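You operate a simulated robot arm through the tools that you are given. There is no shell and no other tool. Be economical: measure what you need, move in short steps, check, and stop when the job is done.

Carry out the task below with a simulated two-armed robot. There is one attempt and no reset: what you move stays moved.

## Task
On the top of the dark table, fold the cream towel with a blue stripe in half and then in half again.

The check looks at the end state, three seconds after you hand in, the way a careful person would. Anything else that was tipped, shoved, dropped, spilled or broken makes it a failure. Flat cloth is picked up by pressing the open fingertips on it (5 to 10 N) and closing them slowly along it; thin cloth reads only 2 to 8 mm in the jaws.

## Robot
Two 7-joint arms with two-finger parallel grippers on one trunk, on a base that drives. Base frame: it is fixed to the floor where the robot stands at the start and does not move with it; the origin is under the middle of the robot, x ahead of it, y to its left, z up; the surface under the hand at the start is at about z = 0.78. Readings come in m, rad, newtons and seconds.
The left shoulder is at the start at [0.07, 0.163, 1.095], the right one opposite. With the tool pointing down near the work surface each hand reaches from about 0.4 to 0.88 m from the robot's upright axis, wherever it stands, measured 20 degrees to its own side. Places, roughly: top of the dark table [0.8, -0.4, 0.8]. Payload 3.43 kg a hand.
Tool frame (each hand has its own): the origin (TCP) lies between the finger pads and is the grasp point; the fingertips stand 0.034 m ahead of it; z points along the fingers, y is the line along which they close. The gripper opens to 0.128 m. The fingers are 0.024 m wide and 0.012 m thick; the gripper's body (0.048 by 0.13 m) begins 0.096 m behind the TCP.
Orientation is told as [roll, pitch, yaw] about the base's x, y, z axes, in that order, counted from this pose: with the fingers straight down and closing along the base's y, the tool's x points along the base's -x, its y along +y and its z along -z.

## Interface
- The arms move only by the tool play_rows. It takes "left_series", "right_series" or both (then of equal length, played together; a hand with none holds still); each is a list of rows, each an object of numbers (a shift or turn left out is 0, a gripper value left out holds the last): "hand": the closure, from 0 (fully open) to 1 (shut); "dx", "dy", "dz": the shift along the tool's x, y, z in units of 25 mm (1.0 is 25 mm); "ax", "ay", "az": the turn, a rotation vector about the tool's x, y, z in units of 6 degrees (1.0 is 6 degrees). In form: [{"hand": .., "dx": .., "dy": .., "dz": .., "ax": .., "ay": .., "az": ..}, ...]. A call has 1 to 10 rows; each row shifts and turns the commanded pose from where the row before left it, along the tool's axes as they then stand. A call with a number of a shift or a turn outside -1 to 1 is refused whole. Each row takes 0.2 s and may step no farther than 0.05 m and 0.15 rad from the row before; otherwise, or with a gripper value out of range, the whole call is refused. A pose out of reach is approached as far as the arm can. The call stops where the force on the tool passes 40 N (or 10 N more than at its start, if that is more) or the arm is blocked; 0.2 s more then pass. The fingers move at their own pace (about 0.153 m/s each) and stop on an object; they squeeze with about 20 N. The grip force told is the motor's: it shows also when the fingers shut on nothing. Time passes only in rows, and 0.2 s behind the last, so rows that do not move let the fingers close. The reply holds the time, the measured pose of the TCP, the force on the tool along the base axes, the opening and the grip force, in the units named above and with some noise, with the torque about the TCP (base axes, N m) and any sound that the robot's microphone picked up.
- Cameras (640 x 400 px; columns grow to the right, rows downward): "scene" is now at [0.1353, 0.0028, 1.3172]; the picture's right is [0.08, -1.00, -0.00], its down [-0.63, -0.05, -0.77] and it looks along [0.77, 0.06, -0.64] (base axes); focal length 278 px, centre (320, 200). "left" rides on the left gripper at [0.076, 0.011, -0.16] in its tool frame; the picture's right is [-0.15, 0.99, 0.00], its down [-0.88, -0.13, -0.46] and it looks along [-0.45, -0.07, 0.89] (tool axes); focal length 234 px, centre (320, 200). "right" rides on the right gripper at [0.076, -0.011, -0.16] in its tool frame; the picture's right is [0.15, 0.99, 0.00], its down [-0.88, 0.13, -0.46] and it looks along [-0.45, 0.07, 0.89] (tool axes); focal length 234 px, centre (320, 200). There is no depth. A picture from a camera that has moved, and an enlarged one, comes with that camera's place and axes in the base frame and with its lens.
- snapshot(camera): a new picture of that camera. No time passes.
- move_column(by): slides the trunk up (or, below 0, down) by that many m; the arms and the scene camera ride with it, the base frame stays. It gives what a move gives, with no picture.
- steer(legs): drives the robot by 1 to 6 legs, each [ahead, left, turn to the left] in m, m and rad, along the robot's own axes; the way and the turn of a leg run together, so that a leg with both is an arc; at most 1.5 m and 3.142 rad a leg. The arms and the cameras ride along, it lands a little off, and it stops where it bumps. It gives what a move gives.
- pan_tilt(pan, tilt): turns the head with the scene camera to pan (to the left, within 1.501 rad either way) and tilt (down, from -0.506 to 1.204), counted from straight ahead of the robot. It gives what a move gives.
- enlarge(camera, box): a new picture of the part [left, top, right, bottom] of that camera's present view, enlarged. No time passes.
- sign_off(): hands the job in; it is judged then, once.

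Go step by step. Nothing tells you exact positions but the pictures and the camera data: compare them with the known pose of the tool, close in by small moves and look again before you grip or let go. The budget is 120 turns and 100 pictures, counting those below and the enlarged ones. Unless the task says otherwise, let go and move clear before handing in, and close with one line.

The tools are called after "Request:" as a command line: name --argument value ..., lists and objects as JSON in quotes. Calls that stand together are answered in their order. play_rows: Moves the arms, as the interface text tells. Its arguments: {"type":"object","properties":{"left_series":{"type":"array","items":{"type":"object","properties":{"hand":{"type":"number"},"dx":{"type":"number"},"dy":{"type":"number"},"dz":{"type":"number"},"ax":{"type":"number"},"ay":{"type":"number"},"az":{"type":"number"}}}},"right_series":{"type":"array","items":{"type":"object","properties":{"hand":{"type":"number"},"dx":{"type":"number"},"dy":{"type":"number"},"dz":{"type":"number"},"ax":{"type":"number"},"ay":{"type":"number"},"az":{"type":"number"}}}}},"required":[]} The other tools are called the same way: move_column (by) slides the trunk up or down; steer (legs) drives the base; pan_tilt (pan, tilt) turns the head that bears the scene camera; snapshot (camera) takes a picture; enlarge (camera, box) takes an enlarged picture of a part of a camera's view; sign_off () hands the job in.

At the start:

```text
clock: 0.0
left_position: [0.6479, 0.1074, 0.9548]
left_ee_rot: [0.0, 0.0, 0.0]
left_wrist_force: [0.7, 0.8, 0.0]
left_moment: [-0.01, -0.02, -0.02]
left_opening: 0.1279
left_gripper_force: 0.1
right_position: [0.501, -0.3327, 1.0076]
right_ee_rot: [0.0, -0.002, 0.0]
right_wrist_force: [0.2, -0.2, 0.3]
right_moment: [-0.02, -0.02, -0.03]
right_opening: 0.1281
right_gripper_force: 0.1
trunk travel left (down, up): [-0.575, 0.365]
robot x, y, heading: [-0.0005, 0.0017, -0.0]
head pan, tilt: [0.075, 0.688]
```

scene: 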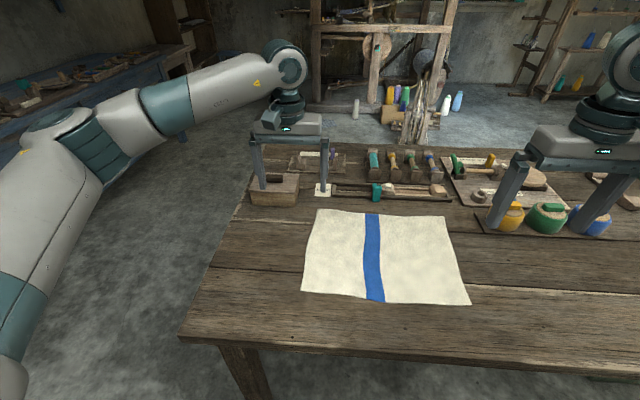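
right: 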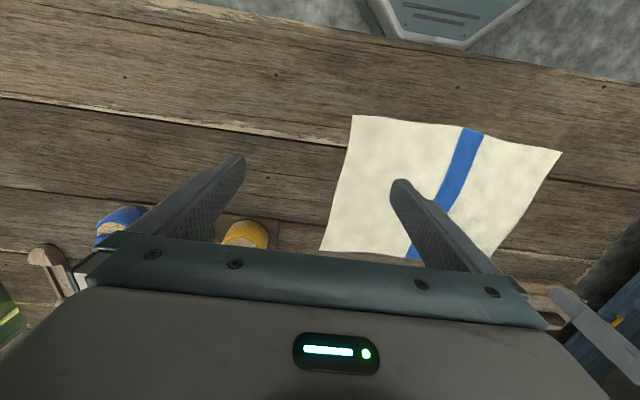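
left: 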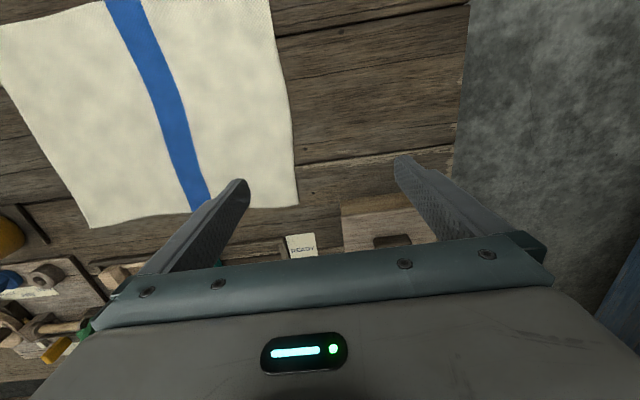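

The towel lies at about x 0.47–0.74, y −0.30 to 0.06, with the stripe running along x. I plan to fold the near edge onto the far edge with both hands, so I'm first bringing the hands above the two near corners.

Request:
play_rows --left_series '[{"hand": 0.65, "dx": 0.93, "dy": -0.4, "dz": 0.5}, {"dx": 0.93, "dy": -0.4, "dz": 0.5}, {"dx": 0.93, "dy": -0.4, "dz": 0.5}, {"dx": 0.93, "dy": -0.4, "dz": 0.5}, {"dx": 0.93, "dy": -0.4, "dz": 0.5}, {"dx": 0.93, "dy": -0.4, "dz": 0.5}, {"dx": 0.93, "dy": -0.4, "dz": 0.5}]' --right_series '[{"hand": 0.65, "dx": 0.1, "dy": 0.46, "dz": 0.8}, {"dx": 0.1, "dy": 0.46, "dz": 0.8}, {"dx": 0.1, "dy": 0.46, "dz": 0.8}, {"dx": 0.1, "dy": 0.46, "dz": 0.8}, {"dx": 0.1, "dy": 0.46, "dz": 0.8}, {"dx": 0.1, "dy": 0.46, "dz": 0.8}, {"dx": 0.1, "dy": 0.46, "dz": 0.8}]'

Request:
snapshot --camera "scene"

Request:
snapshot --camera "left"

Request:
snapshot --camera "right"

```text
clock: 1.6
left_position: [0.4847, 0.0381, 0.8667]
left_ee_rot: [0.0, 0.001, 0.002]
left_wrist_force: [-0.7, -0.3, 0.0]
left_moment: [-0.02, -0.01, -0.01]
left_opening: 0.0447
left_gripper_force: 0.0
right_position: [0.4853, -0.2509, 0.8683]
right_ee_rot: [0.002, -0.001, -0.002]
right_wrist_force: [0.0, -0.3, -0.3]
right_moment: [-0.01, 0.0, 0.0]
right_opening: 0.0447
right_gripper_force: 0.1
trunk travel left (down, up): [-0.575, 0.365]
robot x, y, heading: [0.0034, 0.0012, 0.004]
head pan, tilt: [0.075, 0.688]
```

```text
96 pictures are left
camera scene: at [0.1356, 0.0024, 1.3172], right [0.08, -1.0, 0.0], down [-0.63, -0.05, -0.77], along [0.77, 0.06, -0.64], focal length 278 px, centre (320, 200)
```

scene: 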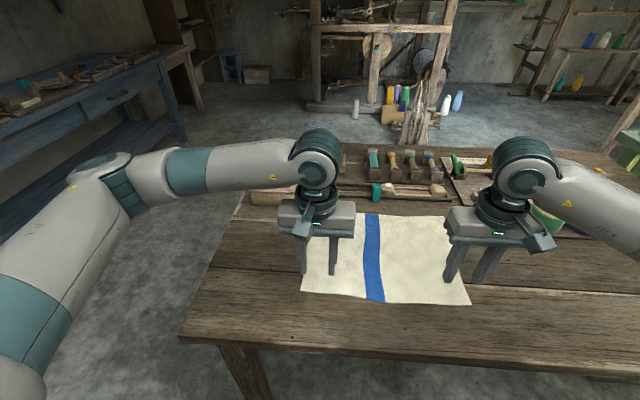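

```text
95 pictures are left
camera left: at [0.4097, 0.0488, 1.0272], right [0.15, 0.99, 0.0], down [0.88, -0.13, 0.46], along [0.45, -0.07, -0.89], focal length 234 px, centre (320, 200)
```

left: 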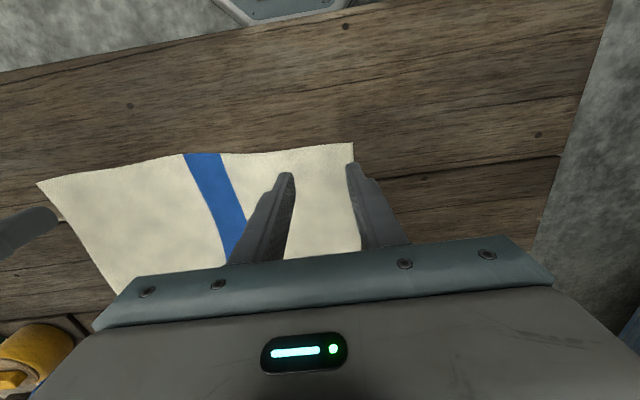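

```text
94 pictures are left
camera right: at [0.4093, -0.2617, 1.0254], right [-0.15, 0.99, 0.0], down [0.88, 0.13, 0.46], along [0.45, 0.07, -0.89], focal length 234 px, centre (320, 200)
```

right: 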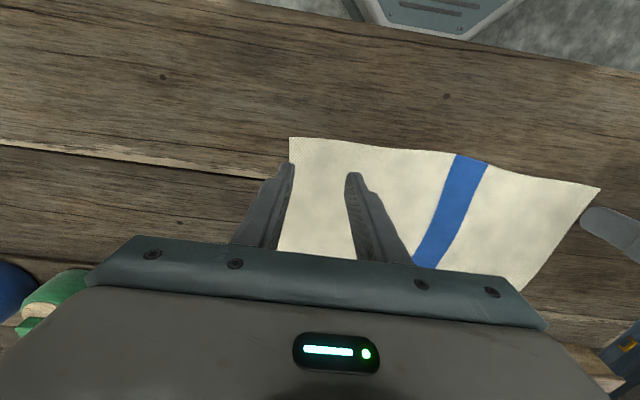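

Corners triangulate to about (0.472, 0.072) on the left and (0.467, −0.284) on the right. I'll shift the hands slightly inward and go down near contact.

Request:
play_rows --left_series '[{"dy": -0.3, "dz": 0.6}, {"dz": 0.6}, {"dz": 0.5}, {"dz": 0.1}, {"dz": 0.06}]' --right_series '[{"dy": 0.35, "dz": 0.6, "dx": 0.1}, {"dz": 0.6}, {"dz": 0.5}, {"dz": 0.15}, {"dz": 0.06}]'

```text
clock: 2.8
left_position: [0.4861, 0.0305, 0.8205]
left_ee_rot: [0.0, -0.001, -0.001]
left_wrist_force: [0.5, -0.4, 0.7]
left_moment: [0.0, 0.04, -0.01]
left_opening: 0.0448
left_gripper_force: 0.0
right_position: [0.4813, -0.2428, 0.82]
right_ee_rot: [0.0, 0.001, -0.001]
right_wrist_force: [1.5, -0.5, 0.2]
right_moment: [0.0, -0.02, 0.04]
right_opening: 0.0448
right_gripper_force: 0.0
trunk travel left (down, up): [-0.575, 0.365]
robot x, y, heading: [0.0008, 0.002, -0.001]
head pan, tilt: [0.075, 0.688]
```

Request:
play_rows --left_series '[{"dz": 0.1}, {"dz": 0.06}, {}]' --right_series '[{"dz": 0.1}, {"dz": 0.06}, {}]'

```text
clock: 3.6
left_position: [0.4862, 0.0309, 0.8177]
left_ee_rot: [-0.001, 0.001, 0.001]
left_wrist_force: [-0.1, -0.4, 0.6]
left_moment: [-0.01, 0.0, 0.0]
left_opening: 0.045
left_gripper_force: 0.0
right_position: [0.4812, -0.2419, 0.8162]
right_ee_rot: [0.0, 0.001, 0.0]
right_wrist_force: [0.1, 0.1, 1.0]
right_moment: [-0.01, 0.01, -0.04]
right_opening: 0.0447
right_gripper_force: 0.1
trunk travel left (down, up): [-0.575, 0.365]
robot x, y, heading: [0.0004, 0.001, 0.001]
head pan, tilt: [0.075, 0.688]
```

The tips are just above the cloth with no contact yet, so I'll keep creeping down.

Request:
play_rows --left_series '[{"dz": 0.06}, {"dz": 0.06}, {}]' --right_series '[{"dz": 0.06}, {"dz": 0.04}, {}]'

```text
clock: 4.4
left_position: [0.4848, 0.031, 0.8157]
left_ee_rot: [-0.002, -0.002, 0.0]
left_wrist_force: [1.5, 0.6, 9.7]
left_moment: [0.05, -0.11, 0.0]
left_opening: 0.0448
left_gripper_force: 0.1
right_position: [0.4818, -0.2428, 0.8155]
right_ee_rot: [-0.001, -0.004, 0.001]
right_wrist_force: [0.4, -1.0, 22.0]
right_moment: [-0.06, 0.07, 0.0]
right_opening: 0.0448
right_gripper_force: 0.2
trunk travel left (down, up): [-0.575, 0.365]
robot x, y, heading: [0.0038, 0.0019, 0.002]
head pan, tilt: [0.075, 0.688]
```

Both hands are in contact: left about 10 N, right 22 N. I'm easing the right one and then closing slowly.

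Request:
play_rows --left_series '[{}, {}]' --right_series '[{"dz": -0.05}, {}]'

```text
clock: 5.0
left_position: [0.4851, 0.0308, 0.8155]
left_ee_rot: [-0.001, -0.003, 0.001]
left_wrist_force: [1.9, 1.5, 19.8]
left_moment: [0.2, -0.07, 0.0]
left_opening: 0.0453
left_gripper_force: 0.0
right_position: [0.4806, -0.2418, 0.8146]
right_ee_rot: [0.001, 0.0, 0.001]
right_wrist_force: [3.9, 0.7, 14.1]
right_moment: [0.02, -0.12, 0.02]
right_opening: 0.0449
right_gripper_force: 0.0
trunk travel left (down, up): [-0.575, 0.365]
robot x, y, heading: [0.0023, -0.0013, 0.0]
head pan, tilt: [0.075, 0.688]
```

Request:
play_rows --left_series '[{"dz": -0.05}, {}]' --right_series '[{"dz": -0.03}, {}]'

```text
clock: 5.6
left_position: [0.4847, 0.0321, 0.8154]
left_ee_rot: [0.0, -0.003, -0.001]
left_wrist_force: [2.4, 2.1, 19.0]
left_moment: [0.11, -0.06, -0.01]
left_opening: 0.045
left_gripper_force: 0.1
right_position: [0.4804, -0.2427, 0.8158]
right_ee_rot: [-0.001, 0.001, 0.001]
right_wrist_force: [0.7, 1.0, 5.1]
right_moment: [0.06, -0.03, 0.01]
right_opening: 0.0449
right_gripper_force: 0.2
trunk travel left (down, up): [-0.575, 0.365]
robot x, y, heading: [0.0007, -0.0006, 0.005]
head pan, tilt: [0.075, 0.688]
```

Request:
play_rows --left_series '[{"dz": -0.05}, {}]'

```text
clock: 6.2
left_position: [0.4858, 0.0305, 0.8161]
left_ee_rot: [0.0, -0.001, 0.0]
left_wrist_force: [1.7, -2.0, 6.9]
left_moment: [-0.06, -0.04, -0.05]
left_opening: 0.0451
left_gripper_force: 0.5
right_position: [0.4793, -0.2437, 0.8148]
right_ee_rot: [0.0, 0.0, -0.001]
right_wrist_force: [-2.1, 1.7, 5.1]
right_moment: [0.02, 0.07, -0.02]
right_opening: 0.0448
right_gripper_force: 0.1
trunk travel left (down, up): [-0.575, 0.365]
robot x, y, heading: [-0.0012, 0.0007, -0.001]
head pan, tilt: [0.075, 0.688]
```

Both are within 5–7 N. Now I'll close slowly.

Request:
play_rows --left_series '[{"hand": 0.69}, {"hand": 0.73}, {"hand": 0.77}, {"hand": 0.81}, {"hand": 0.85}, {"hand": 0.89}, {"hand": 0.93}, {"hand": 0.97}, {"hand": 1.0}, {}]' --right_series '[{"hand": 0.69}, {"hand": 0.73}, {"hand": 0.77}, {"hand": 0.81}, {"hand": 0.85}, {"hand": 0.89}, {"hand": 0.93}, {"hand": 0.97}, {"hand": 1.0}, {}]'

Request:
snapshot --camera "left"

Request:
snapshot --camera "right"

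```text
clock: 8.4
left_position: [0.486, 0.0304, 0.8159]
left_ee_rot: [0.001, -0.001, 0.001]
left_wrist_force: [0.8, 0.0, -0.5]
left_moment: [-0.01, 0.0, 0.0]
left_opening: 0.0
left_gripper_force: 20.0
right_position: [0.4812, -0.2429, 0.8163]
right_ee_rot: [0.0, 0.0, 0.0]
right_wrist_force: [0.1, -0.1, 4.0]
right_moment: [-0.02, 0.02, 0.03]
right_opening: 0.0
right_gripper_force: 19.8
trunk travel left (down, up): [-0.575, 0.365]
robot x, y, heading: [-0.0004, -0.004, -0.003]
head pan, tilt: [0.075, 0.688]
```

```text
93 pictures are left
camera left: at [0.4091, 0.0419, 0.976], right [0.15, 0.99, 0.0], down [0.88, -0.13, 0.46], along [0.45, -0.07, -0.89], focal length 234 px, centre (320, 200)
```

left: 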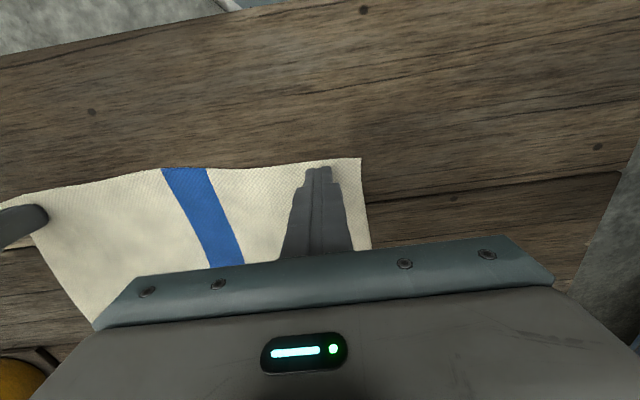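

```text
92 pictures are left
camera right: at [0.4053, -0.2538, 0.9734], right [-0.15, 0.99, 0.0], down [0.88, 0.13, 0.46], along [0.45, 0.07, -0.89], focal length 234 px, centre (320, 200)
```

right: 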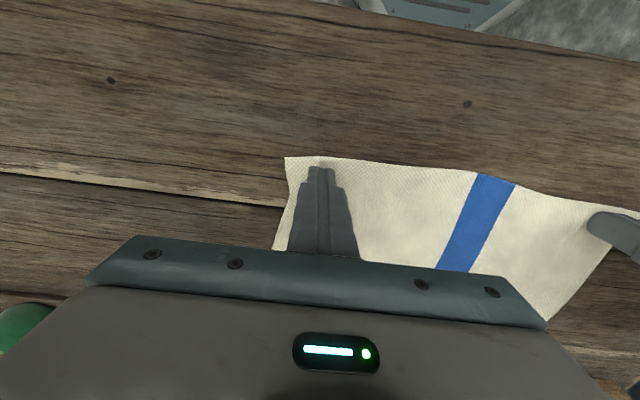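

Both closed to 0 mm, so nothing was gripped because the pressure faded as the fingers closed. I'll reopen and press a bit firmer.

Request:
play_rows --left_series '[{"dz": -0.15, "hand": 0.65}, {}, {"dz": 0.15}, {"dz": 0.04}, {}, {}]' --right_series '[{"dz": -0.15, "hand": 0.65}, {}, {"dz": 0.15}, {"dz": 0.03}, {}, {}]'

```text
clock: 9.8
left_position: [0.4844, 0.0305, 0.8161]
left_ee_rot: [0.0, 0.0, -0.001]
left_wrist_force: [0.5, 2.1, 4.6]
left_moment: [0.06, 0.02, -0.04]
left_opening: 0.0448
left_gripper_force: 0.1
right_position: [0.4797, -0.2423, 0.8167]
right_ee_rot: [0.002, -0.001, 0.0]
right_wrist_force: [1.3, -1.8, 7.5]
right_moment: [-0.01, -0.03, 0.0]
right_opening: 0.0449
right_gripper_force: 0.0
trunk travel left (down, up): [-0.575, 0.365]
robot x, y, heading: [-0.0013, -0.0009, -0.003]
head pan, tilt: [0.075, 0.688]
```

Request:
play_rows --left_series '[{"dz": 0.03, "hand": 0.67}, {"hand": 0.7}, {"hand": 0.73}, {"hand": 0.76}, {"hand": 0.79}]' --right_series '[{"dz": 0.01, "hand": 0.67}, {"hand": 0.7}, {"hand": 0.73}, {"hand": 0.76}, {"hand": 0.79}]'

Request:
enlarge --camera "left" --box '[220, 120, 420, 245]'

```text
clock: 11.0
left_position: [0.484, 0.0285, 0.8149]
left_ee_rot: [0.0, -0.002, -0.001]
left_wrist_force: [0.2, -1.0, 16.6]
left_moment: [0.03, -0.04, 0.02]
left_opening: 0.0254
left_gripper_force: 0.1
right_position: [0.4803, -0.2426, 0.8164]
right_ee_rot: [0.0, -0.001, 0.0]
right_wrist_force: [-0.3, 0.5, 3.5]
right_moment: [-0.02, 0.02, -0.02]
right_opening: 0.0268
right_gripper_force: 0.1
trunk travel left (down, up): [-0.575, 0.365]
robot x, y, heading: [-0.0004, -0.0, -0.006]
head pan, tilt: [0.075, 0.688]
```

```text
3.20 times, centred on (320, 182) of left
camera zoom: at [0.4081, 0.0409, 0.9754], right [0.15, 0.99, 0.0], down [0.88, -0.13, 0.46], along [0.45, -0.07, -0.89], focal length 749 px, centre (320, 256)
```

zoom: 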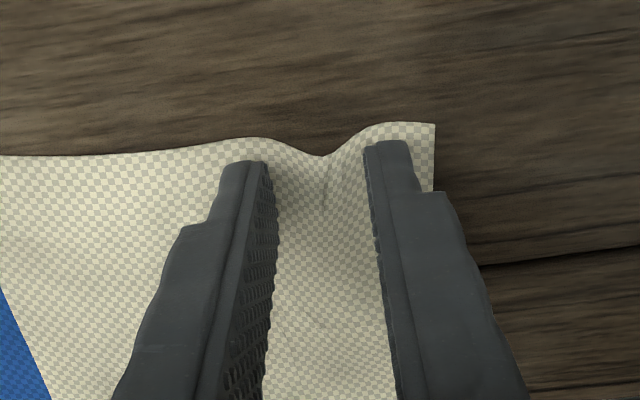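

A ridge is forming in the left hand. The right needs a little more pressure before I go on.

Request:
play_rows --left_series '[{"hand": 0.81}, {"hand": 0.84}, {"hand": 0.87}, {"hand": 0.9}, {"hand": 0.93}, {"hand": 0.96}, {"hand": 1.0}, {}, {}]' --right_series '[{"hand": 0.65, "dz": 0.04}, {}, {"dz": 0.02}, {}, {"hand": 0.67}, {"hand": 0.7}, {"hand": 0.73}, {"hand": 0.76}, {"hand": 0.79}]'

Request:
enlarge --camera "right" --box '[220, 120, 420, 245]'

Request:
enlarge --camera "left" --box '[220, 120, 420, 245]'

```text
clock: 13.0
left_position: [0.4826, 0.0308, 0.8149]
left_ee_rot: [0.001, -0.001, 0.001]
left_wrist_force: [0.2, -1.9, 12.1]
left_moment: [-0.06, -0.07, 0.0]
left_opening: 0.0
left_gripper_force: 20.1
right_position: [0.4808, -0.2424, 0.8156]
right_ee_rot: [0.0, -0.003, -0.001]
right_wrist_force: [0.9, 1.8, 22.1]
right_moment: [0.11, 0.06, 0.04]
right_opening: 0.0251
right_gripper_force: 0.1
trunk travel left (down, up): [-0.575, 0.365]
robot x, y, heading: [-0.0037, -0.0011, -0.005]
head pan, tilt: [0.075, 0.688]
```

```text
3.20 times, centred on (320, 182) of right
camera zoom: at [0.4035, -0.253, 0.9729], right [-0.15, 0.99, 0.0], down [0.88, 0.13, 0.46], along [0.45, 0.07, -0.89], focal length 749 px, centre (320, 256)
```

zoom: 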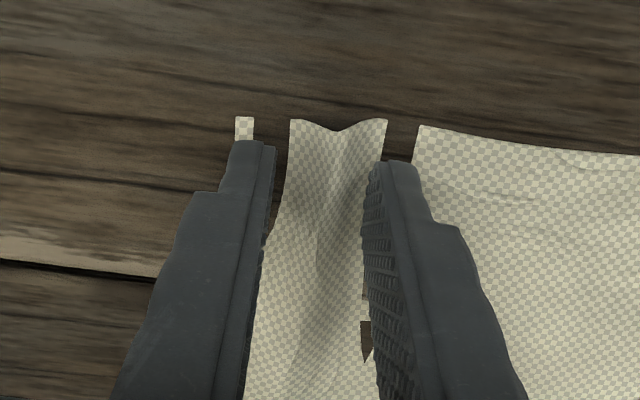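

```text
3.20 times, centred on (320, 182) of left
camera zoom: at [0.4072, 0.0416, 0.9754], right [0.15, 0.99, 0.0], down [0.88, -0.13, 0.46], along [0.45, -0.07, -0.89], focal length 749 px, centre (320, 256)
```

zoom: 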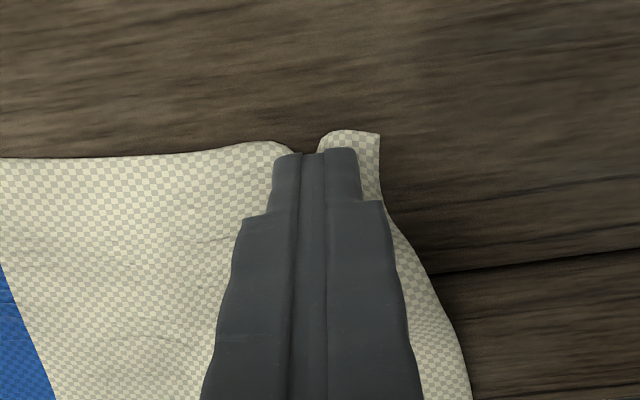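

The left seems pinched although it reads 0. I'll finish closing the right, lift slightly and look.

Request:
play_rows --right_series '[{"hand": 0.81, "dz": -0.02}, {"hand": 0.84}, {"hand": 0.87}, {"hand": 0.9}, {"hand": 0.93}, {"hand": 0.96}, {"hand": 1.0}, {}, {}]'

Request:
play_rows --left_series '[{"dz": -0.2}, {"dz": -0.4}, {}]' --right_series '[{"dz": -0.2}, {"dz": -0.4}, {}]'

Request:
enlarge --camera "right" --box '[220, 120, 420, 245]'

Request:
enlarge --camera "left" --box '[220, 120, 420, 245]'

```text
clock: 15.0
left_position: [0.4835, 0.0301, 0.8153]
left_ee_rot: [-0.001, 0.0, -0.001]
left_wrist_force: [-0.6, -2.5, 12.2]
left_moment: [-0.1, -0.02, 0.02]
left_opening: 0.0
left_gripper_force: 20.4
right_position: [0.4802, -0.242, 0.8159]
right_ee_rot: [-0.001, -0.001, 0.0]
right_wrist_force: [-0.9, 4.8, 16.4]
right_moment: [0.19, 0.06, -0.01]
right_opening: 0.0026
right_gripper_force: 19.4
trunk travel left (down, up): [-0.575, 0.365]
robot x, y, heading: [0.0003, -0.0001, -0.005]
head pan, tilt: [0.075, 0.688]
```

```text
clock: 15.8
left_position: [0.4844, 0.0299, 0.8292]
left_ee_rot: [0.0, 0.001, 0.0]
left_wrist_force: [-0.3, -0.1, 0.3]
left_moment: [-0.03, 0.04, 0.02]
left_opening: 0.0
left_gripper_force: 19.3
right_position: [0.4814, -0.2431, 0.8295]
right_ee_rot: [-0.003, 0.0, 0.0]
right_wrist_force: [-0.4, -0.5, -0.8]
right_moment: [0.01, -0.01, -0.05]
right_opening: 0.0026
right_gripper_force: 19.6
trunk travel left (down, up): [-0.575, 0.365]
robot x, y, heading: [-0.0028, 0.007, 0.003]
head pan, tilt: [0.075, 0.688]
```

```text
3.20 times, centred on (320, 182) of right
camera zoom: at [0.4058, -0.2538, 0.9867], right [-0.15, 0.99, 0.0], down [0.88, 0.13, 0.45], along [0.45, 0.07, -0.89], focal length 749 px, centre (320, 256)
```

zoom: 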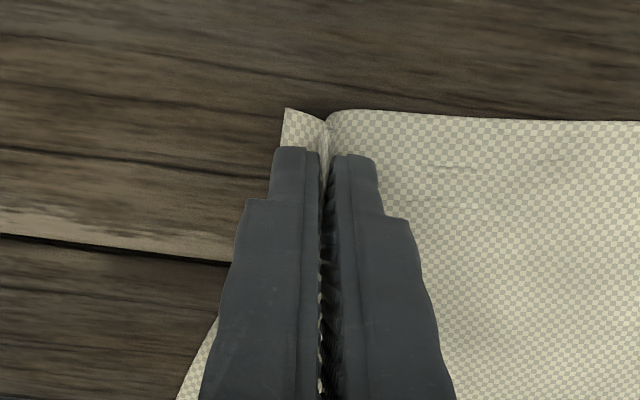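

```text
3.20 times, centred on (320, 182) of left
camera zoom: at [0.4087, 0.0414, 0.9892], right [0.15, 0.99, 0.0], down [0.88, -0.13, 0.45], along [0.45, -0.07, -0.89], focal length 749 px, centre (320, 256)
```

zoom: 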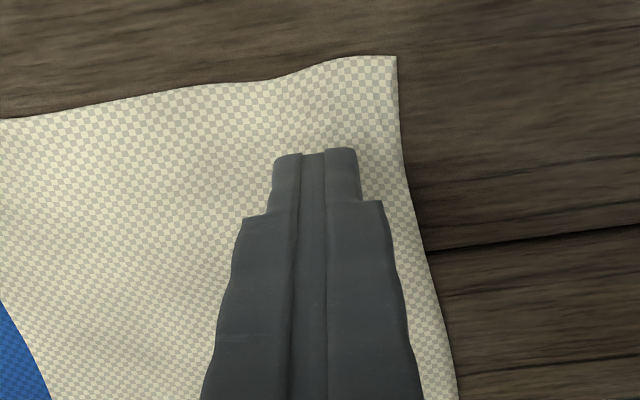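

The right hand has cloth (2.6 mm) but the left doesn't. I'm repositioning the left to the shifted corner, near (0.456, 0.055), and pressing more firmly.

Request:
play_rows --left_series '[{"dz": -0.3, "hand": 0.65}, {"dx": 0.5, "dy": -0.6}, {"dz": 0.3}, {"dz": 0.5}, {"dz": 0.1}, {"dz": 0.04}, {}, {}]'

Request:
enlarge --camera "left" --box '[220, 120, 420, 245]'

```text
clock: 17.6
left_position: [0.4721, 0.0154, 0.8149]
left_ee_rot: [-0.004, -0.004, 0.001]
left_wrist_force: [4.3, 4.3, 30.3]
left_moment: [0.39, -0.08, -0.06]
left_opening: 0.0449
left_gripper_force: 0.0
right_position: [0.4817, -0.2417, 0.8298]
right_ee_rot: [-0.001, 0.0, 0.001]
right_wrist_force: [-0.2, 0.2, -0.1]
right_moment: [-0.02, -0.02, -0.01]
right_opening: 0.0026
right_gripper_force: 19.4
trunk travel left (down, up): [-0.575, 0.365]
robot x, y, heading: [-0.0019, 0.0036, 0.001]
head pan, tilt: [0.075, 0.688]
```

```text
3.20 times, centred on (320, 182) of left
camera zoom: at [0.3954, 0.0265, 0.9751], right [0.15, 0.99, 0.0], down [0.88, -0.13, 0.46], along [0.45, -0.07, -0.89], focal length 749 px, centre (320, 256)
```

zoom: 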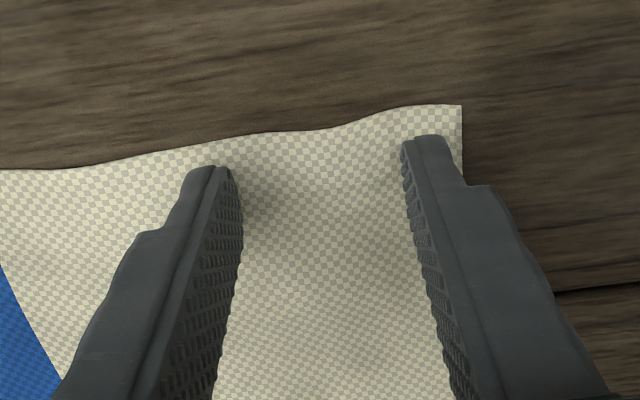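

It's well placed but a bit heavy at 30 N, so I'm easing off slightly and closing slowly.

Request:
play_rows --left_series '[{"dz": -0.04, "hand": 0.67}, {"hand": 0.7}, {"hand": 0.74}, {"hand": 0.78}, {"hand": 0.82}, {"hand": 0.86}, {"hand": 0.9}, {"hand": 0.94}, {"hand": 1.0}, {}]'

Request:
enlarge --camera "left" --box '[220, 120, 420, 245]'

```text
clock: 19.8
left_position: [0.4692, 0.0137, 0.8143]
left_ee_rot: [-0.001, -0.002, 0.0]
left_wrist_force: [-1.0, -9.4, 31.3]
left_moment: [-0.31, 0.09, -0.01]
left_opening: 0.0027
left_gripper_force: 20.2
right_position: [0.4796, -0.2434, 0.8311]
right_ee_rot: [0.0, -0.001, 0.001]
right_wrist_force: [-0.1, 9.9, 0.1]
right_moment: [0.37, -0.01, 0.05]
right_opening: 0.0028
right_gripper_force: 19.8
trunk travel left (down, up): [-0.575, 0.365]
robot x, y, heading: [-0.0042, 0.0023, -0.002]
head pan, tilt: [0.075, 0.688]
```

```text
3.20 times, centred on (320, 182) of left
camera zoom: at [0.3942, 0.026, 0.9753], right [0.15, 0.99, 0.0], down [0.88, -0.13, 0.46], along [0.45, -0.07, -0.89], focal length 749 px, centre (320, 256)
```

zoom: 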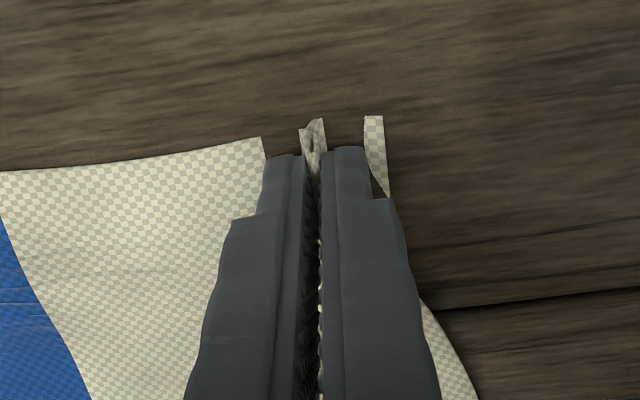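

Both hands now hold cloth. I'll relieve the tension between them, lift, and look.

Request:
play_rows --left_series '[{"dz": -0.5, "dy": -0.2}, {"dz": -0.9}, {"dz": -0.9}, {"dz": -0.5}]' --right_series '[{"dz": 0, "dy": 0.1}, {"dz": -0.9}, {"dz": -0.9}, {"dz": -0.4}]'

Request:
snapshot --camera "scene"

```text
clock: 20.8
left_position: [0.4716, 0.0095, 0.8847]
left_ee_rot: [0.001, 0.0, 0.0]
left_wrist_force: [0.7, -0.8, -0.3]
left_moment: [-0.02, 0.0, -0.03]
left_opening: 0.0029
left_gripper_force: 20.1
right_position: [0.4798, -0.2411, 0.8841]
right_ee_rot: [-0.003, -0.001, 0.0]
right_wrist_force: [0.5, 0.7, 0.2]
right_moment: [-0.02, -0.02, 0.06]
right_opening: 0.0029
right_gripper_force: 20.2
trunk travel left (down, up): [-0.575, 0.365]
robot x, y, heading: [0.0027, 0.001, 0.005]
head pan, tilt: [0.075, 0.688]
```

```text
84 pictures are left
camera scene: at [0.1349, 0.0028, 1.3171], right [0.08, -1.0, 0.0], down [-0.63, -0.05, -0.77], along [0.77, 0.06, -0.64], focal length 278 px, centre (320, 200)
```

scene: 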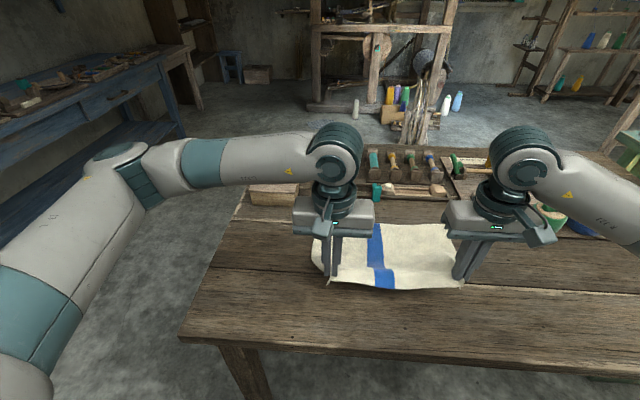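

Held and lifted. Next I'll move forward while rising and tilt the fingers toward the robot, so the edge flips over when I lay it down.

Request:
play_rows --left_series '[{"dx": -0.85, "dz": -0.4, "dy": -0.1}, {"dx": -0.85, "dz": -0.4, "dy": -0.1}, {"dx": -0.85, "dz": -0.4, "dy": -0.1}, {"ay": 1}, {"ay": 1}, {"ay": 1}, {"ay": 1}, {"ay": 1}, {"ay": 1}]' --right_series '[{"dx": -0.85, "dz": -0.4, "dy": -0.1}, {"dx": -0.85, "dz": -0.4, "dy": -0.1}, {"dx": -0.85, "dz": -0.4, "dy": -0.1}, {"ay": 1}, {"ay": 1}, {"ay": 1}, {"ay": 1}, {"ay": 1}, {"ay": 1}]'

Request:
play_rows --left_series '[{"dx": -0.78, "dz": -0.56}, {"dx": -0.78, "dz": -0.56}, {"dx": -0.78, "dz": -0.56}, {"dx": -0.78, "dz": -0.56}, {"dx": -0.78, "dz": -0.56}]' --right_series '[{"dx": -0.78, "dz": -0.56}, {"dx": -0.78, "dz": -0.56}, {"dx": -0.78, "dz": -0.56}, {"dx": -0.78, "dz": -0.56}, {"dx": -0.78, "dz": -0.56}]'

Request:
snapshot --camera "scene"

Request:
snapshot --camera "left"

Request:
snapshot --camera "right"

```text
clock: 22.8
left_position: [0.5369, 0.0021, 0.9147]
left_ee_rot: [-0.003, 0.631, 0.0]
left_wrist_force: [0.5, -0.1, 0.3]
left_moment: [-0.05, -0.02, -0.01]
left_opening: 0.0027
left_gripper_force: 19.1
right_position: [0.5455, -0.2469, 0.913]
right_ee_rot: [-0.001, 0.631, 0.002]
right_wrist_force: [-1.5, 1.0, -0.1]
right_moment: [-0.01, 0.04, 0.02]
right_opening: 0.0026
right_gripper_force: 20.7
trunk travel left (down, up): [-0.575, 0.365]
robot x, y, heading: [0.0005, -0.0012, -0.002]
head pan, tilt: [0.075, 0.688]
```

```text
clock: 24.0
left_position: [0.6564, 0.0021, 0.9134]
left_ee_rot: [-0.005, 0.628, -0.005]
left_wrist_force: [0.0, -1.4, -0.6]
left_moment: [-0.01, 0.0, 0.02]
left_opening: 0.0028
left_gripper_force: 20.1
right_position: [0.6654, -0.2487, 0.9126]
right_ee_rot: [0.001, 0.627, 0.002]
right_wrist_force: [-0.1, -0.1, -0.3]
right_moment: [0.07, 0.0, -0.02]
right_opening: 0.0028
right_gripper_force: 20.1
trunk travel left (down, up): [-0.575, 0.365]
robot x, y, heading: [-0.0009, -0.0008, 0.003]
head pan, tilt: [0.075, 0.688]
```

```text
83 pictures are left
camera scene: at [0.1354, 0.0017, 1.3171], right [0.08, -1.0, 0.0], down [-0.63, -0.05, -0.77], along [0.77, 0.06, -0.64], focal length 278 px, centre (320, 200)
```

scene: 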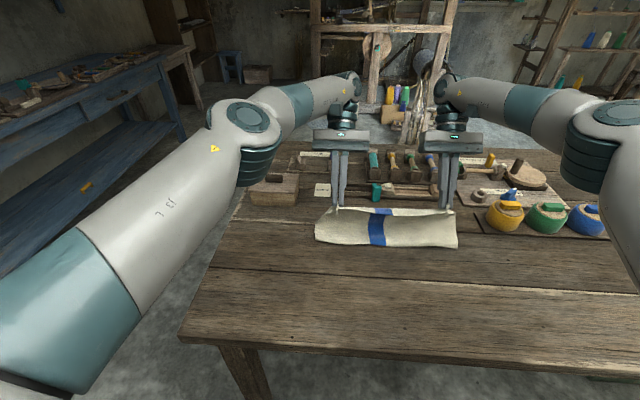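

```text
82 pictures are left
camera left: at [0.6876, 0.013, 1.0877], right [0.12, 0.99, -0.09], down [0.98, -0.13, -0.15], along [-0.16, -0.07, -0.98], focal length 234 px, centre (320, 200)
```

left: 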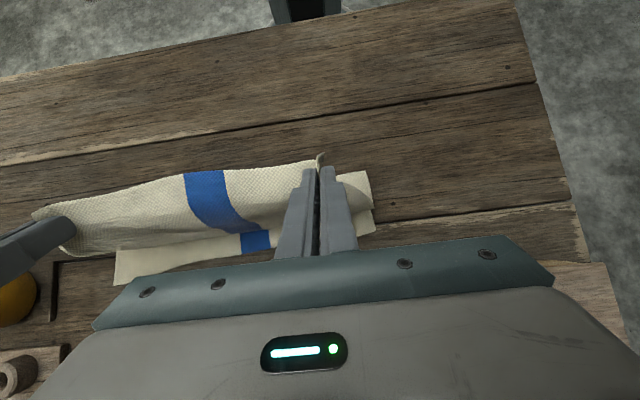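

```text
81 pictures are left
camera right: at [0.6976, -0.2604, 1.0844], right [-0.12, 0.99, 0.09], down [0.98, 0.13, -0.15], along [-0.16, 0.07, -0.99], focal length 234 px, centre (320, 200)
```

right: 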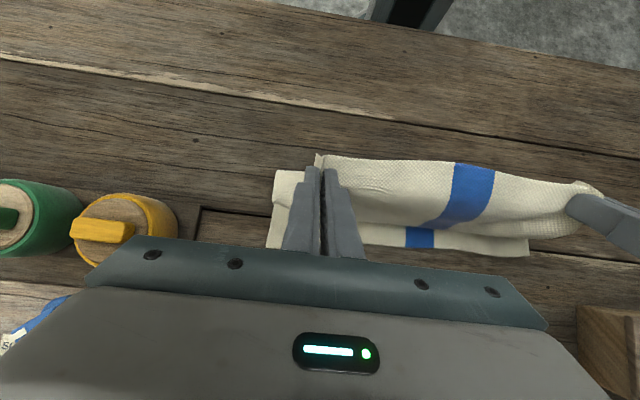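

The fold is forming well, though the far edge has slipped a little and now runs from (0.69, 0.056) to (0.717, −0.303). I'm laying the held edge down onto it.

Request:
play_rows --left_series '[{"dx": -0.73, "dz": 0.43}, {"dx": -0.73, "dz": 0.43}, {"dx": -0.73, "dz": 0.43}, {"dx": -0.73, "dz": 0.43}, {}]' --right_series '[{"dx": -0.82, "dz": 0.36}, {"dx": -0.82, "dz": 0.36}, {"dx": -0.82, "dz": 0.36}, {"dx": -0.82, "dz": 0.36}, {}]'

Request:
snapshot --camera "scene"

Request:
snapshot --camera "left"

Request:
snapshot --camera "right"

```text
clock: 25.2
left_position: [0.6621, 0.0053, 0.8688]
left_ee_rot: [-0.002, 0.628, -0.001]
left_wrist_force: [2.1, -9.1, -0.7]
left_moment: [-0.23, -0.06, 0.17]
left_opening: 0.0028
left_gripper_force: 20.5
left hand out of reach, approached as far as the arm can: row 1, 2, 3, 4
right_position: [0.6953, -0.2468, 0.8358]
right_ee_rot: [0.002, 0.627, 0.001]
right_wrist_force: [-0.6, 8.5, 1.1]
right_moment: [0.24, 0.04, -0.15]
right_opening: 0.0028
right_gripper_force: 20.3
right hand out of reach, approached as far as the arm can: row 3, 4
trunk travel left (down, up): [-0.575, 0.365]
robot x, y, heading: [0.0, 0.0015, 0.002]
head pan, tilt: [0.075, 0.688]
```

```text
80 pictures are left
camera scene: at [0.1352, 0.0032, 1.3172], right [0.08, -1.0, 0.0], down [-0.63, -0.05, -0.77], along [0.77, 0.06, -0.64], focal length 278 px, centre (320, 200)
```

scene: 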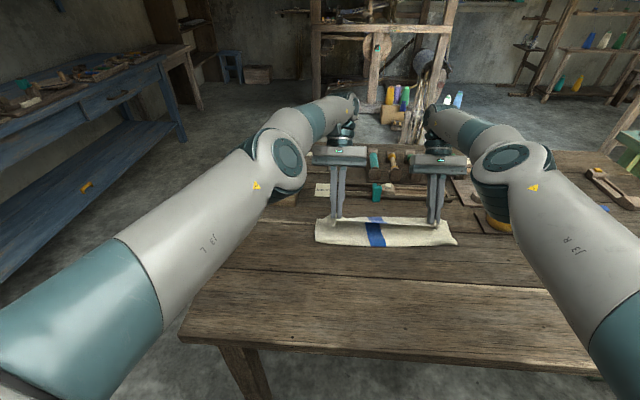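

```text
79 pictures are left
camera left: at [0.6936, 0.0161, 1.0428], right [0.12, 0.99, -0.09], down [0.98, -0.13, -0.15], along [-0.16, -0.07, -0.98], focal length 234 px, centre (320, 200)
```

left: 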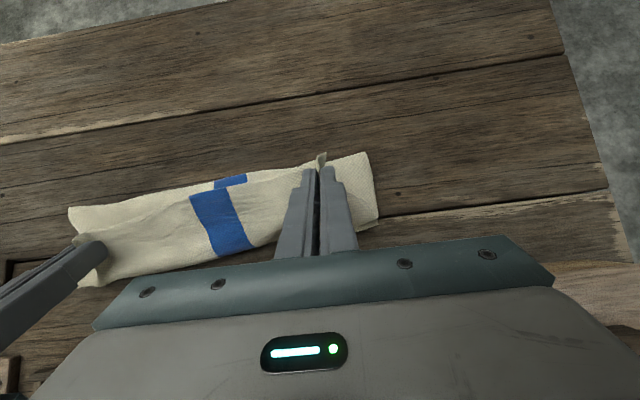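

```text
78 pictures are left
camera right: at [0.7273, -0.2586, 1.0063], right [-0.12, 0.99, 0.09], down [0.98, 0.13, -0.15], along [-0.16, 0.07, -0.99], focal length 234 px, centre (320, 200)
```

right: 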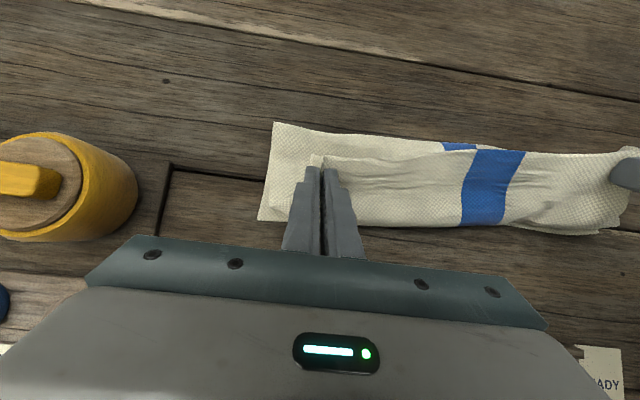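

The tilt limits the reach here. I'm reducing it, which also carries the tips toward the target.

Request:
play_rows --left_series '[{"ay": -1}, {"ay": -1}, {"ay": -1}, {"ay": -1}, {}]' --right_series '[{"ay": -1}, {"ay": -1}, {"ay": -1}, {"ay": -1}, {}]'

Request:
snapshot --camera "left"

Request:
snapshot --camera "right"

```text
clock: 26.4
left_position: [0.6614, 0.0048, 0.8687]
left_ee_rot: [-0.001, 0.208, 0.0]
left_wrist_force: [1.3, -10.2, -1.9]
left_moment: [-0.3, -0.07, 0.04]
left_opening: 0.0028
left_gripper_force: 20.4
right_position: [0.695, -0.2475, 0.8331]
right_ee_rot: [-0.001, 0.208, -0.001]
right_wrist_force: [-1.4, 8.9, 1.4]
right_moment: [0.34, 0.07, -0.02]
right_opening: 0.0026
right_gripper_force: 20.3
trunk travel left (down, up): [-0.575, 0.365]
robot x, y, heading: [-0.0012, 0.0026, -0.004]
head pan, tilt: [0.075, 0.688]
```

```text
77 pictures are left
camera left: at [0.6207, 0.0159, 1.0417], right [0.14, 0.99, -0.03], down [0.96, -0.13, 0.26], along [0.26, -0.07, -0.96], focal length 234 px, centre (320, 200)
```

left: 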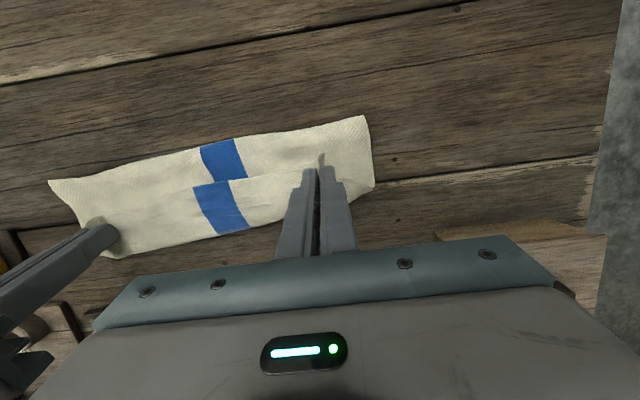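

```text
76 pictures are left
camera right: at [0.654, -0.2587, 1.0037], right [-0.14, 0.99, 0.03], down [0.96, 0.13, 0.26], along [0.26, 0.07, -0.96], focal length 234 px, centre (320, 200)
```

right: 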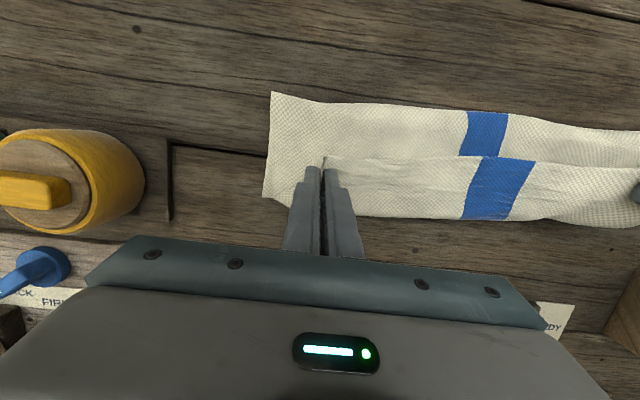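

The cloth seems to stand as a tall loop between the held edge and the lower layer. I'm lowering both hands to lay the edge near the far edge and easing the tension between them.

Request:
play_rows --left_series '[{"dx": -0.46, "dz": 0.49, "dy": -0.1}, {"dx": -0.46, "dz": 0.49}, {"dx": -0.46, "dz": 0.49}, {}]' --right_series '[{"dx": -0.2, "dz": 0.07, "dy": 0.1}, {"dx": -0.2, "dz": 0.07}, {"dx": -0.2, "dz": 0.07}, {}]'

Request:
enlarge --camera "scene" --box '[260, 150, 520, 310]'

Request:
snapshot --camera "left"

Request:
snapshot --camera "right"

```text
clock: 27.4
left_position: [0.6864, 0.0023, 0.8268]
left_ee_rot: [0.0, 0.21, -0.002]
left_wrist_force: [-0.1, -0.5, -0.3]
left_moment: [-0.01, -0.02, 0.0]
left_opening: 0.0026
left_gripper_force: 19.8
right_position: [0.7081, -0.2452, 0.8268]
right_ee_rot: [0.0, 0.208, 0.0]
right_wrist_force: [0.9, 0.5, 0.5]
right_moment: [0.0, -0.05, 0.02]
right_opening: 0.0027
right_gripper_force: 20.4
trunk travel left (down, up): [-0.575, 0.365]
robot x, y, heading: [0.001, -0.0025, 0.005]
head pan, tilt: [0.075, 0.688]
```

```text
2.46 times, centred on (390, 230) of scene
camera zoom: at [0.1349, 0.0027, 1.3172], right [0.08, -1.0, 0.0], down [-0.63, -0.05, -0.77], along [0.77, 0.06, -0.64], focal length 685 px, centre (148, 126)
```

zoom: 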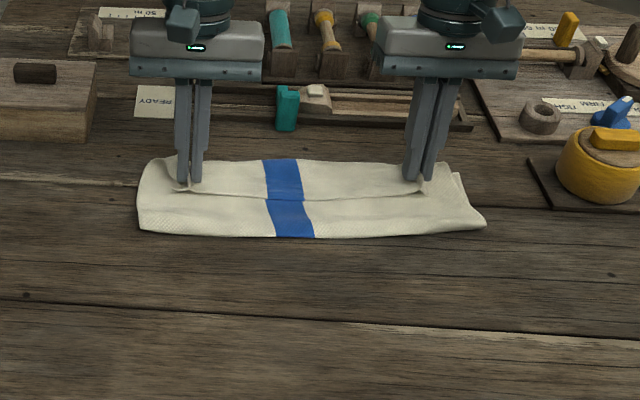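

```text
74 pictures are left
camera left: at [0.6461, 0.0131, 0.9985], right [0.14, 0.99, -0.03], down [0.96, -0.13, 0.26], along [0.26, -0.07, -0.96], focal length 234 px, centre (320, 200)
```

left: 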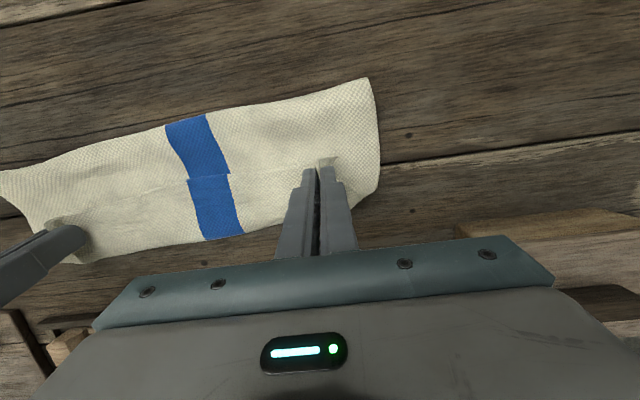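

```text
73 pictures are left
camera right: at [0.6666, -0.2564, 0.9965], right [-0.14, 0.99, 0.03], down [0.96, 0.13, 0.26], along [0.26, 0.07, -0.96], focal length 234 px, centre (320, 200)
```

right: 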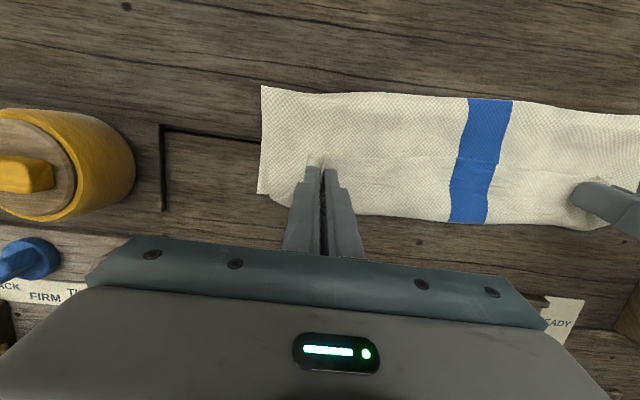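

The fold looks neat, but the depth (about 0.10) seems short of half the towel (0.135). I'm looking closer at the layers before releasing.

Request:
enlarge --camera "left" --box '[0, 60, 400, 280]'

Request:
enlarge --camera "right" --box '[240, 60, 640, 280]'

Request:
enlarge --camera "scene" --box '[300, 200, 400, 262]'

Request:
enlarge --camera "scene" --box '[380, 200, 480, 262]'

```text
1.60 times, centred on (200, 170) of left
camera zoom: at [0.6461, 0.0131, 0.9985], right [0.14, 0.99, -0.03], down [0.96, -0.13, 0.26], along [0.26, -0.07, -0.96], focal length 375 px, centre (512, 248)
```

zoom: 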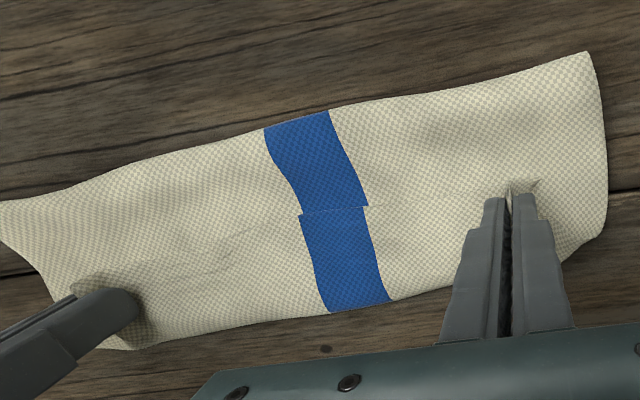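

```text
1.60 times, centred on (440, 170) of right
camera zoom: at [0.6666, -0.2564, 0.9965], right [-0.14, 0.99, 0.03], down [0.96, 0.13, 0.26], along [0.26, 0.07, -0.96], focal length 375 px, centre (128, 248)
```

zoom: 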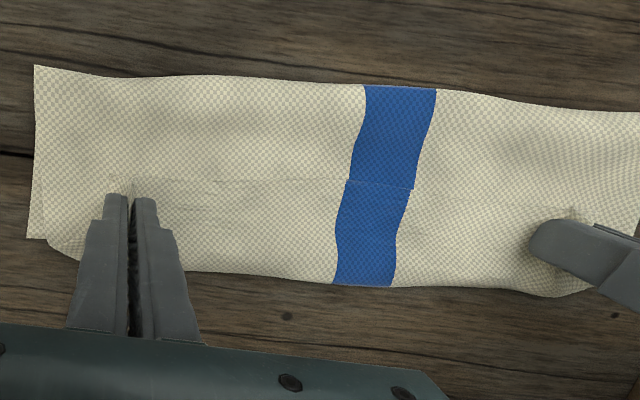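

```text
6.40 times, centred on (350, 231) of scene
camera zoom: at [0.1349, 0.0027, 1.3172], right [0.08, -1.0, 0.0], down [-0.63, -0.05, -0.77], along [0.77, 0.06, -0.64], focal length 1782 px, centre (128, 2)
```

zoom: 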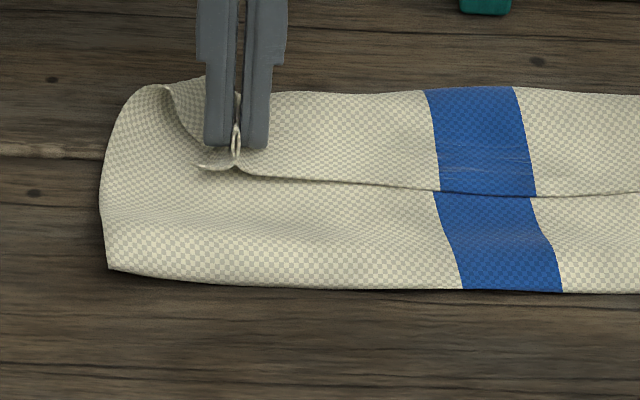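

```text
6.40 times, centred on (430, 231) of scene
camera zoom: at [0.1349, 0.0027, 1.3172], right [0.08, -1.0, 0.0], down [-0.63, -0.05, -0.77], along [0.77, 0.06, -0.64], focal length 1782 px, centre (-384, 2)
```

zoom: 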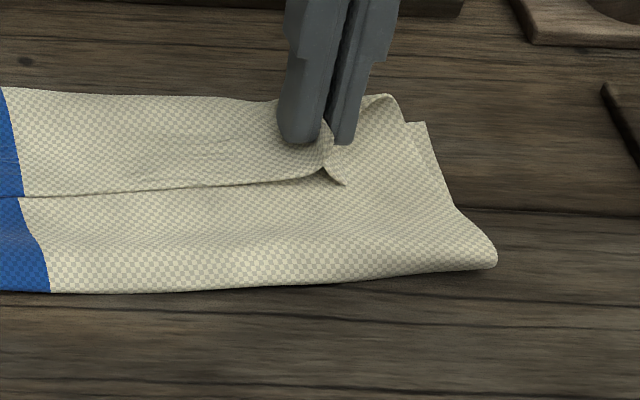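

Now it's clear: the top layer reaches the far side and its last 3–4 cm curl back toward the robot at the grippers. I'll lift the edge, un-tilt the hands and carry it further out before laying it down.

Request:
play_rows --left_series '[{"dx": 0.15, "dz": -0.75, "ay": -0.5}, {"dx": 0.1, "dz": -0.75, "ay": -0.5}, {"dx": 0.05, "dz": -0.75, "ay": -0.5}, {"dz": -0.75, "ay": -0.5}, {"dx": -0.5}, {"dx": -0.5}]' --right_series '[{"dx": 0.15, "dz": -0.75, "ay": -0.5}, {"dx": 0.1, "dz": -0.75, "ay": -0.5}, {"dx": 0.05, "dz": -0.75, "ay": -0.5}, {"dz": -0.75, "ay": -0.5}, {"dx": -0.3}, {"dx": -0.3}]'

Request:
enlarge --camera "scene" --box '[260, 150, 520, 310]'

Request:
snapshot --camera "right"

```text
clock: 28.8
left_position: [0.7153, 0.0018, 0.9024]
left_ee_rot: [-0.001, -0.001, 0.001]
left_wrist_force: [-0.1, -0.2, -0.3]
left_moment: [-0.05, -0.01, -0.01]
left_opening: 0.0025
left_gripper_force: 20.5
right_position: [0.7254, -0.2462, 0.9011]
right_ee_rot: [0.0, 0.001, -0.001]
right_wrist_force: [0.0, 0.3, -0.1]
right_moment: [-0.05, 0.05, 0.03]
right_opening: 0.0028
right_gripper_force: 20.4
trunk travel left (down, up): [-0.575, 0.365]
robot x, y, heading: [0.0016, -0.002, -0.001]
head pan, tilt: [0.075, 0.688]
```

```text
2.46 times, centred on (390, 230) of scene
camera zoom: at [0.1354, 0.0026, 1.3172], right [0.08, -1.0, 0.0], down [-0.63, -0.05, -0.77], along [0.77, 0.06, -0.64], focal length 685 px, centre (148, 126)
```

zoom: 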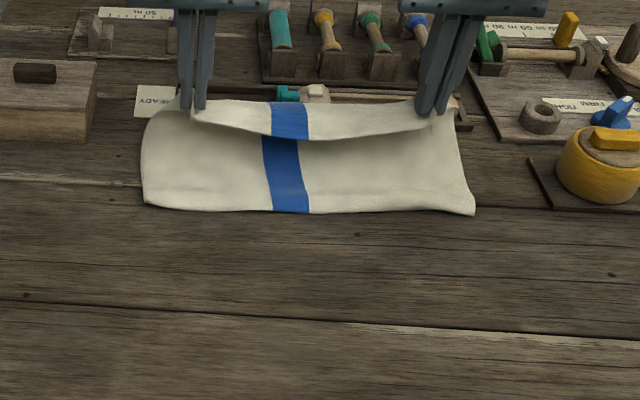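

```text
67 pictures are left
camera right: at [0.6488, -0.2565, 1.059], right [-0.15, 0.99, 0.0], down [0.88, 0.13, 0.46], along [0.45, 0.07, -0.89], focal length 234 px, centre (320, 200)
```

right: 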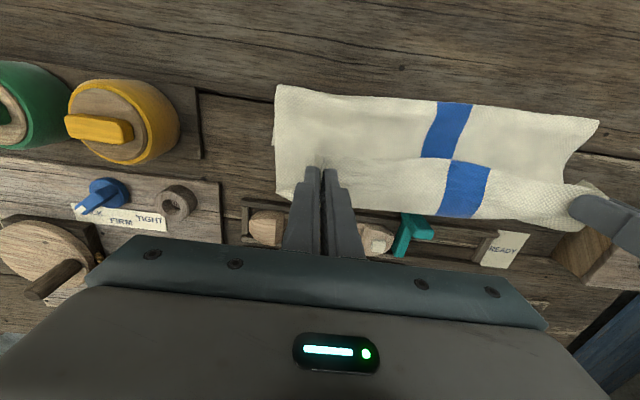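

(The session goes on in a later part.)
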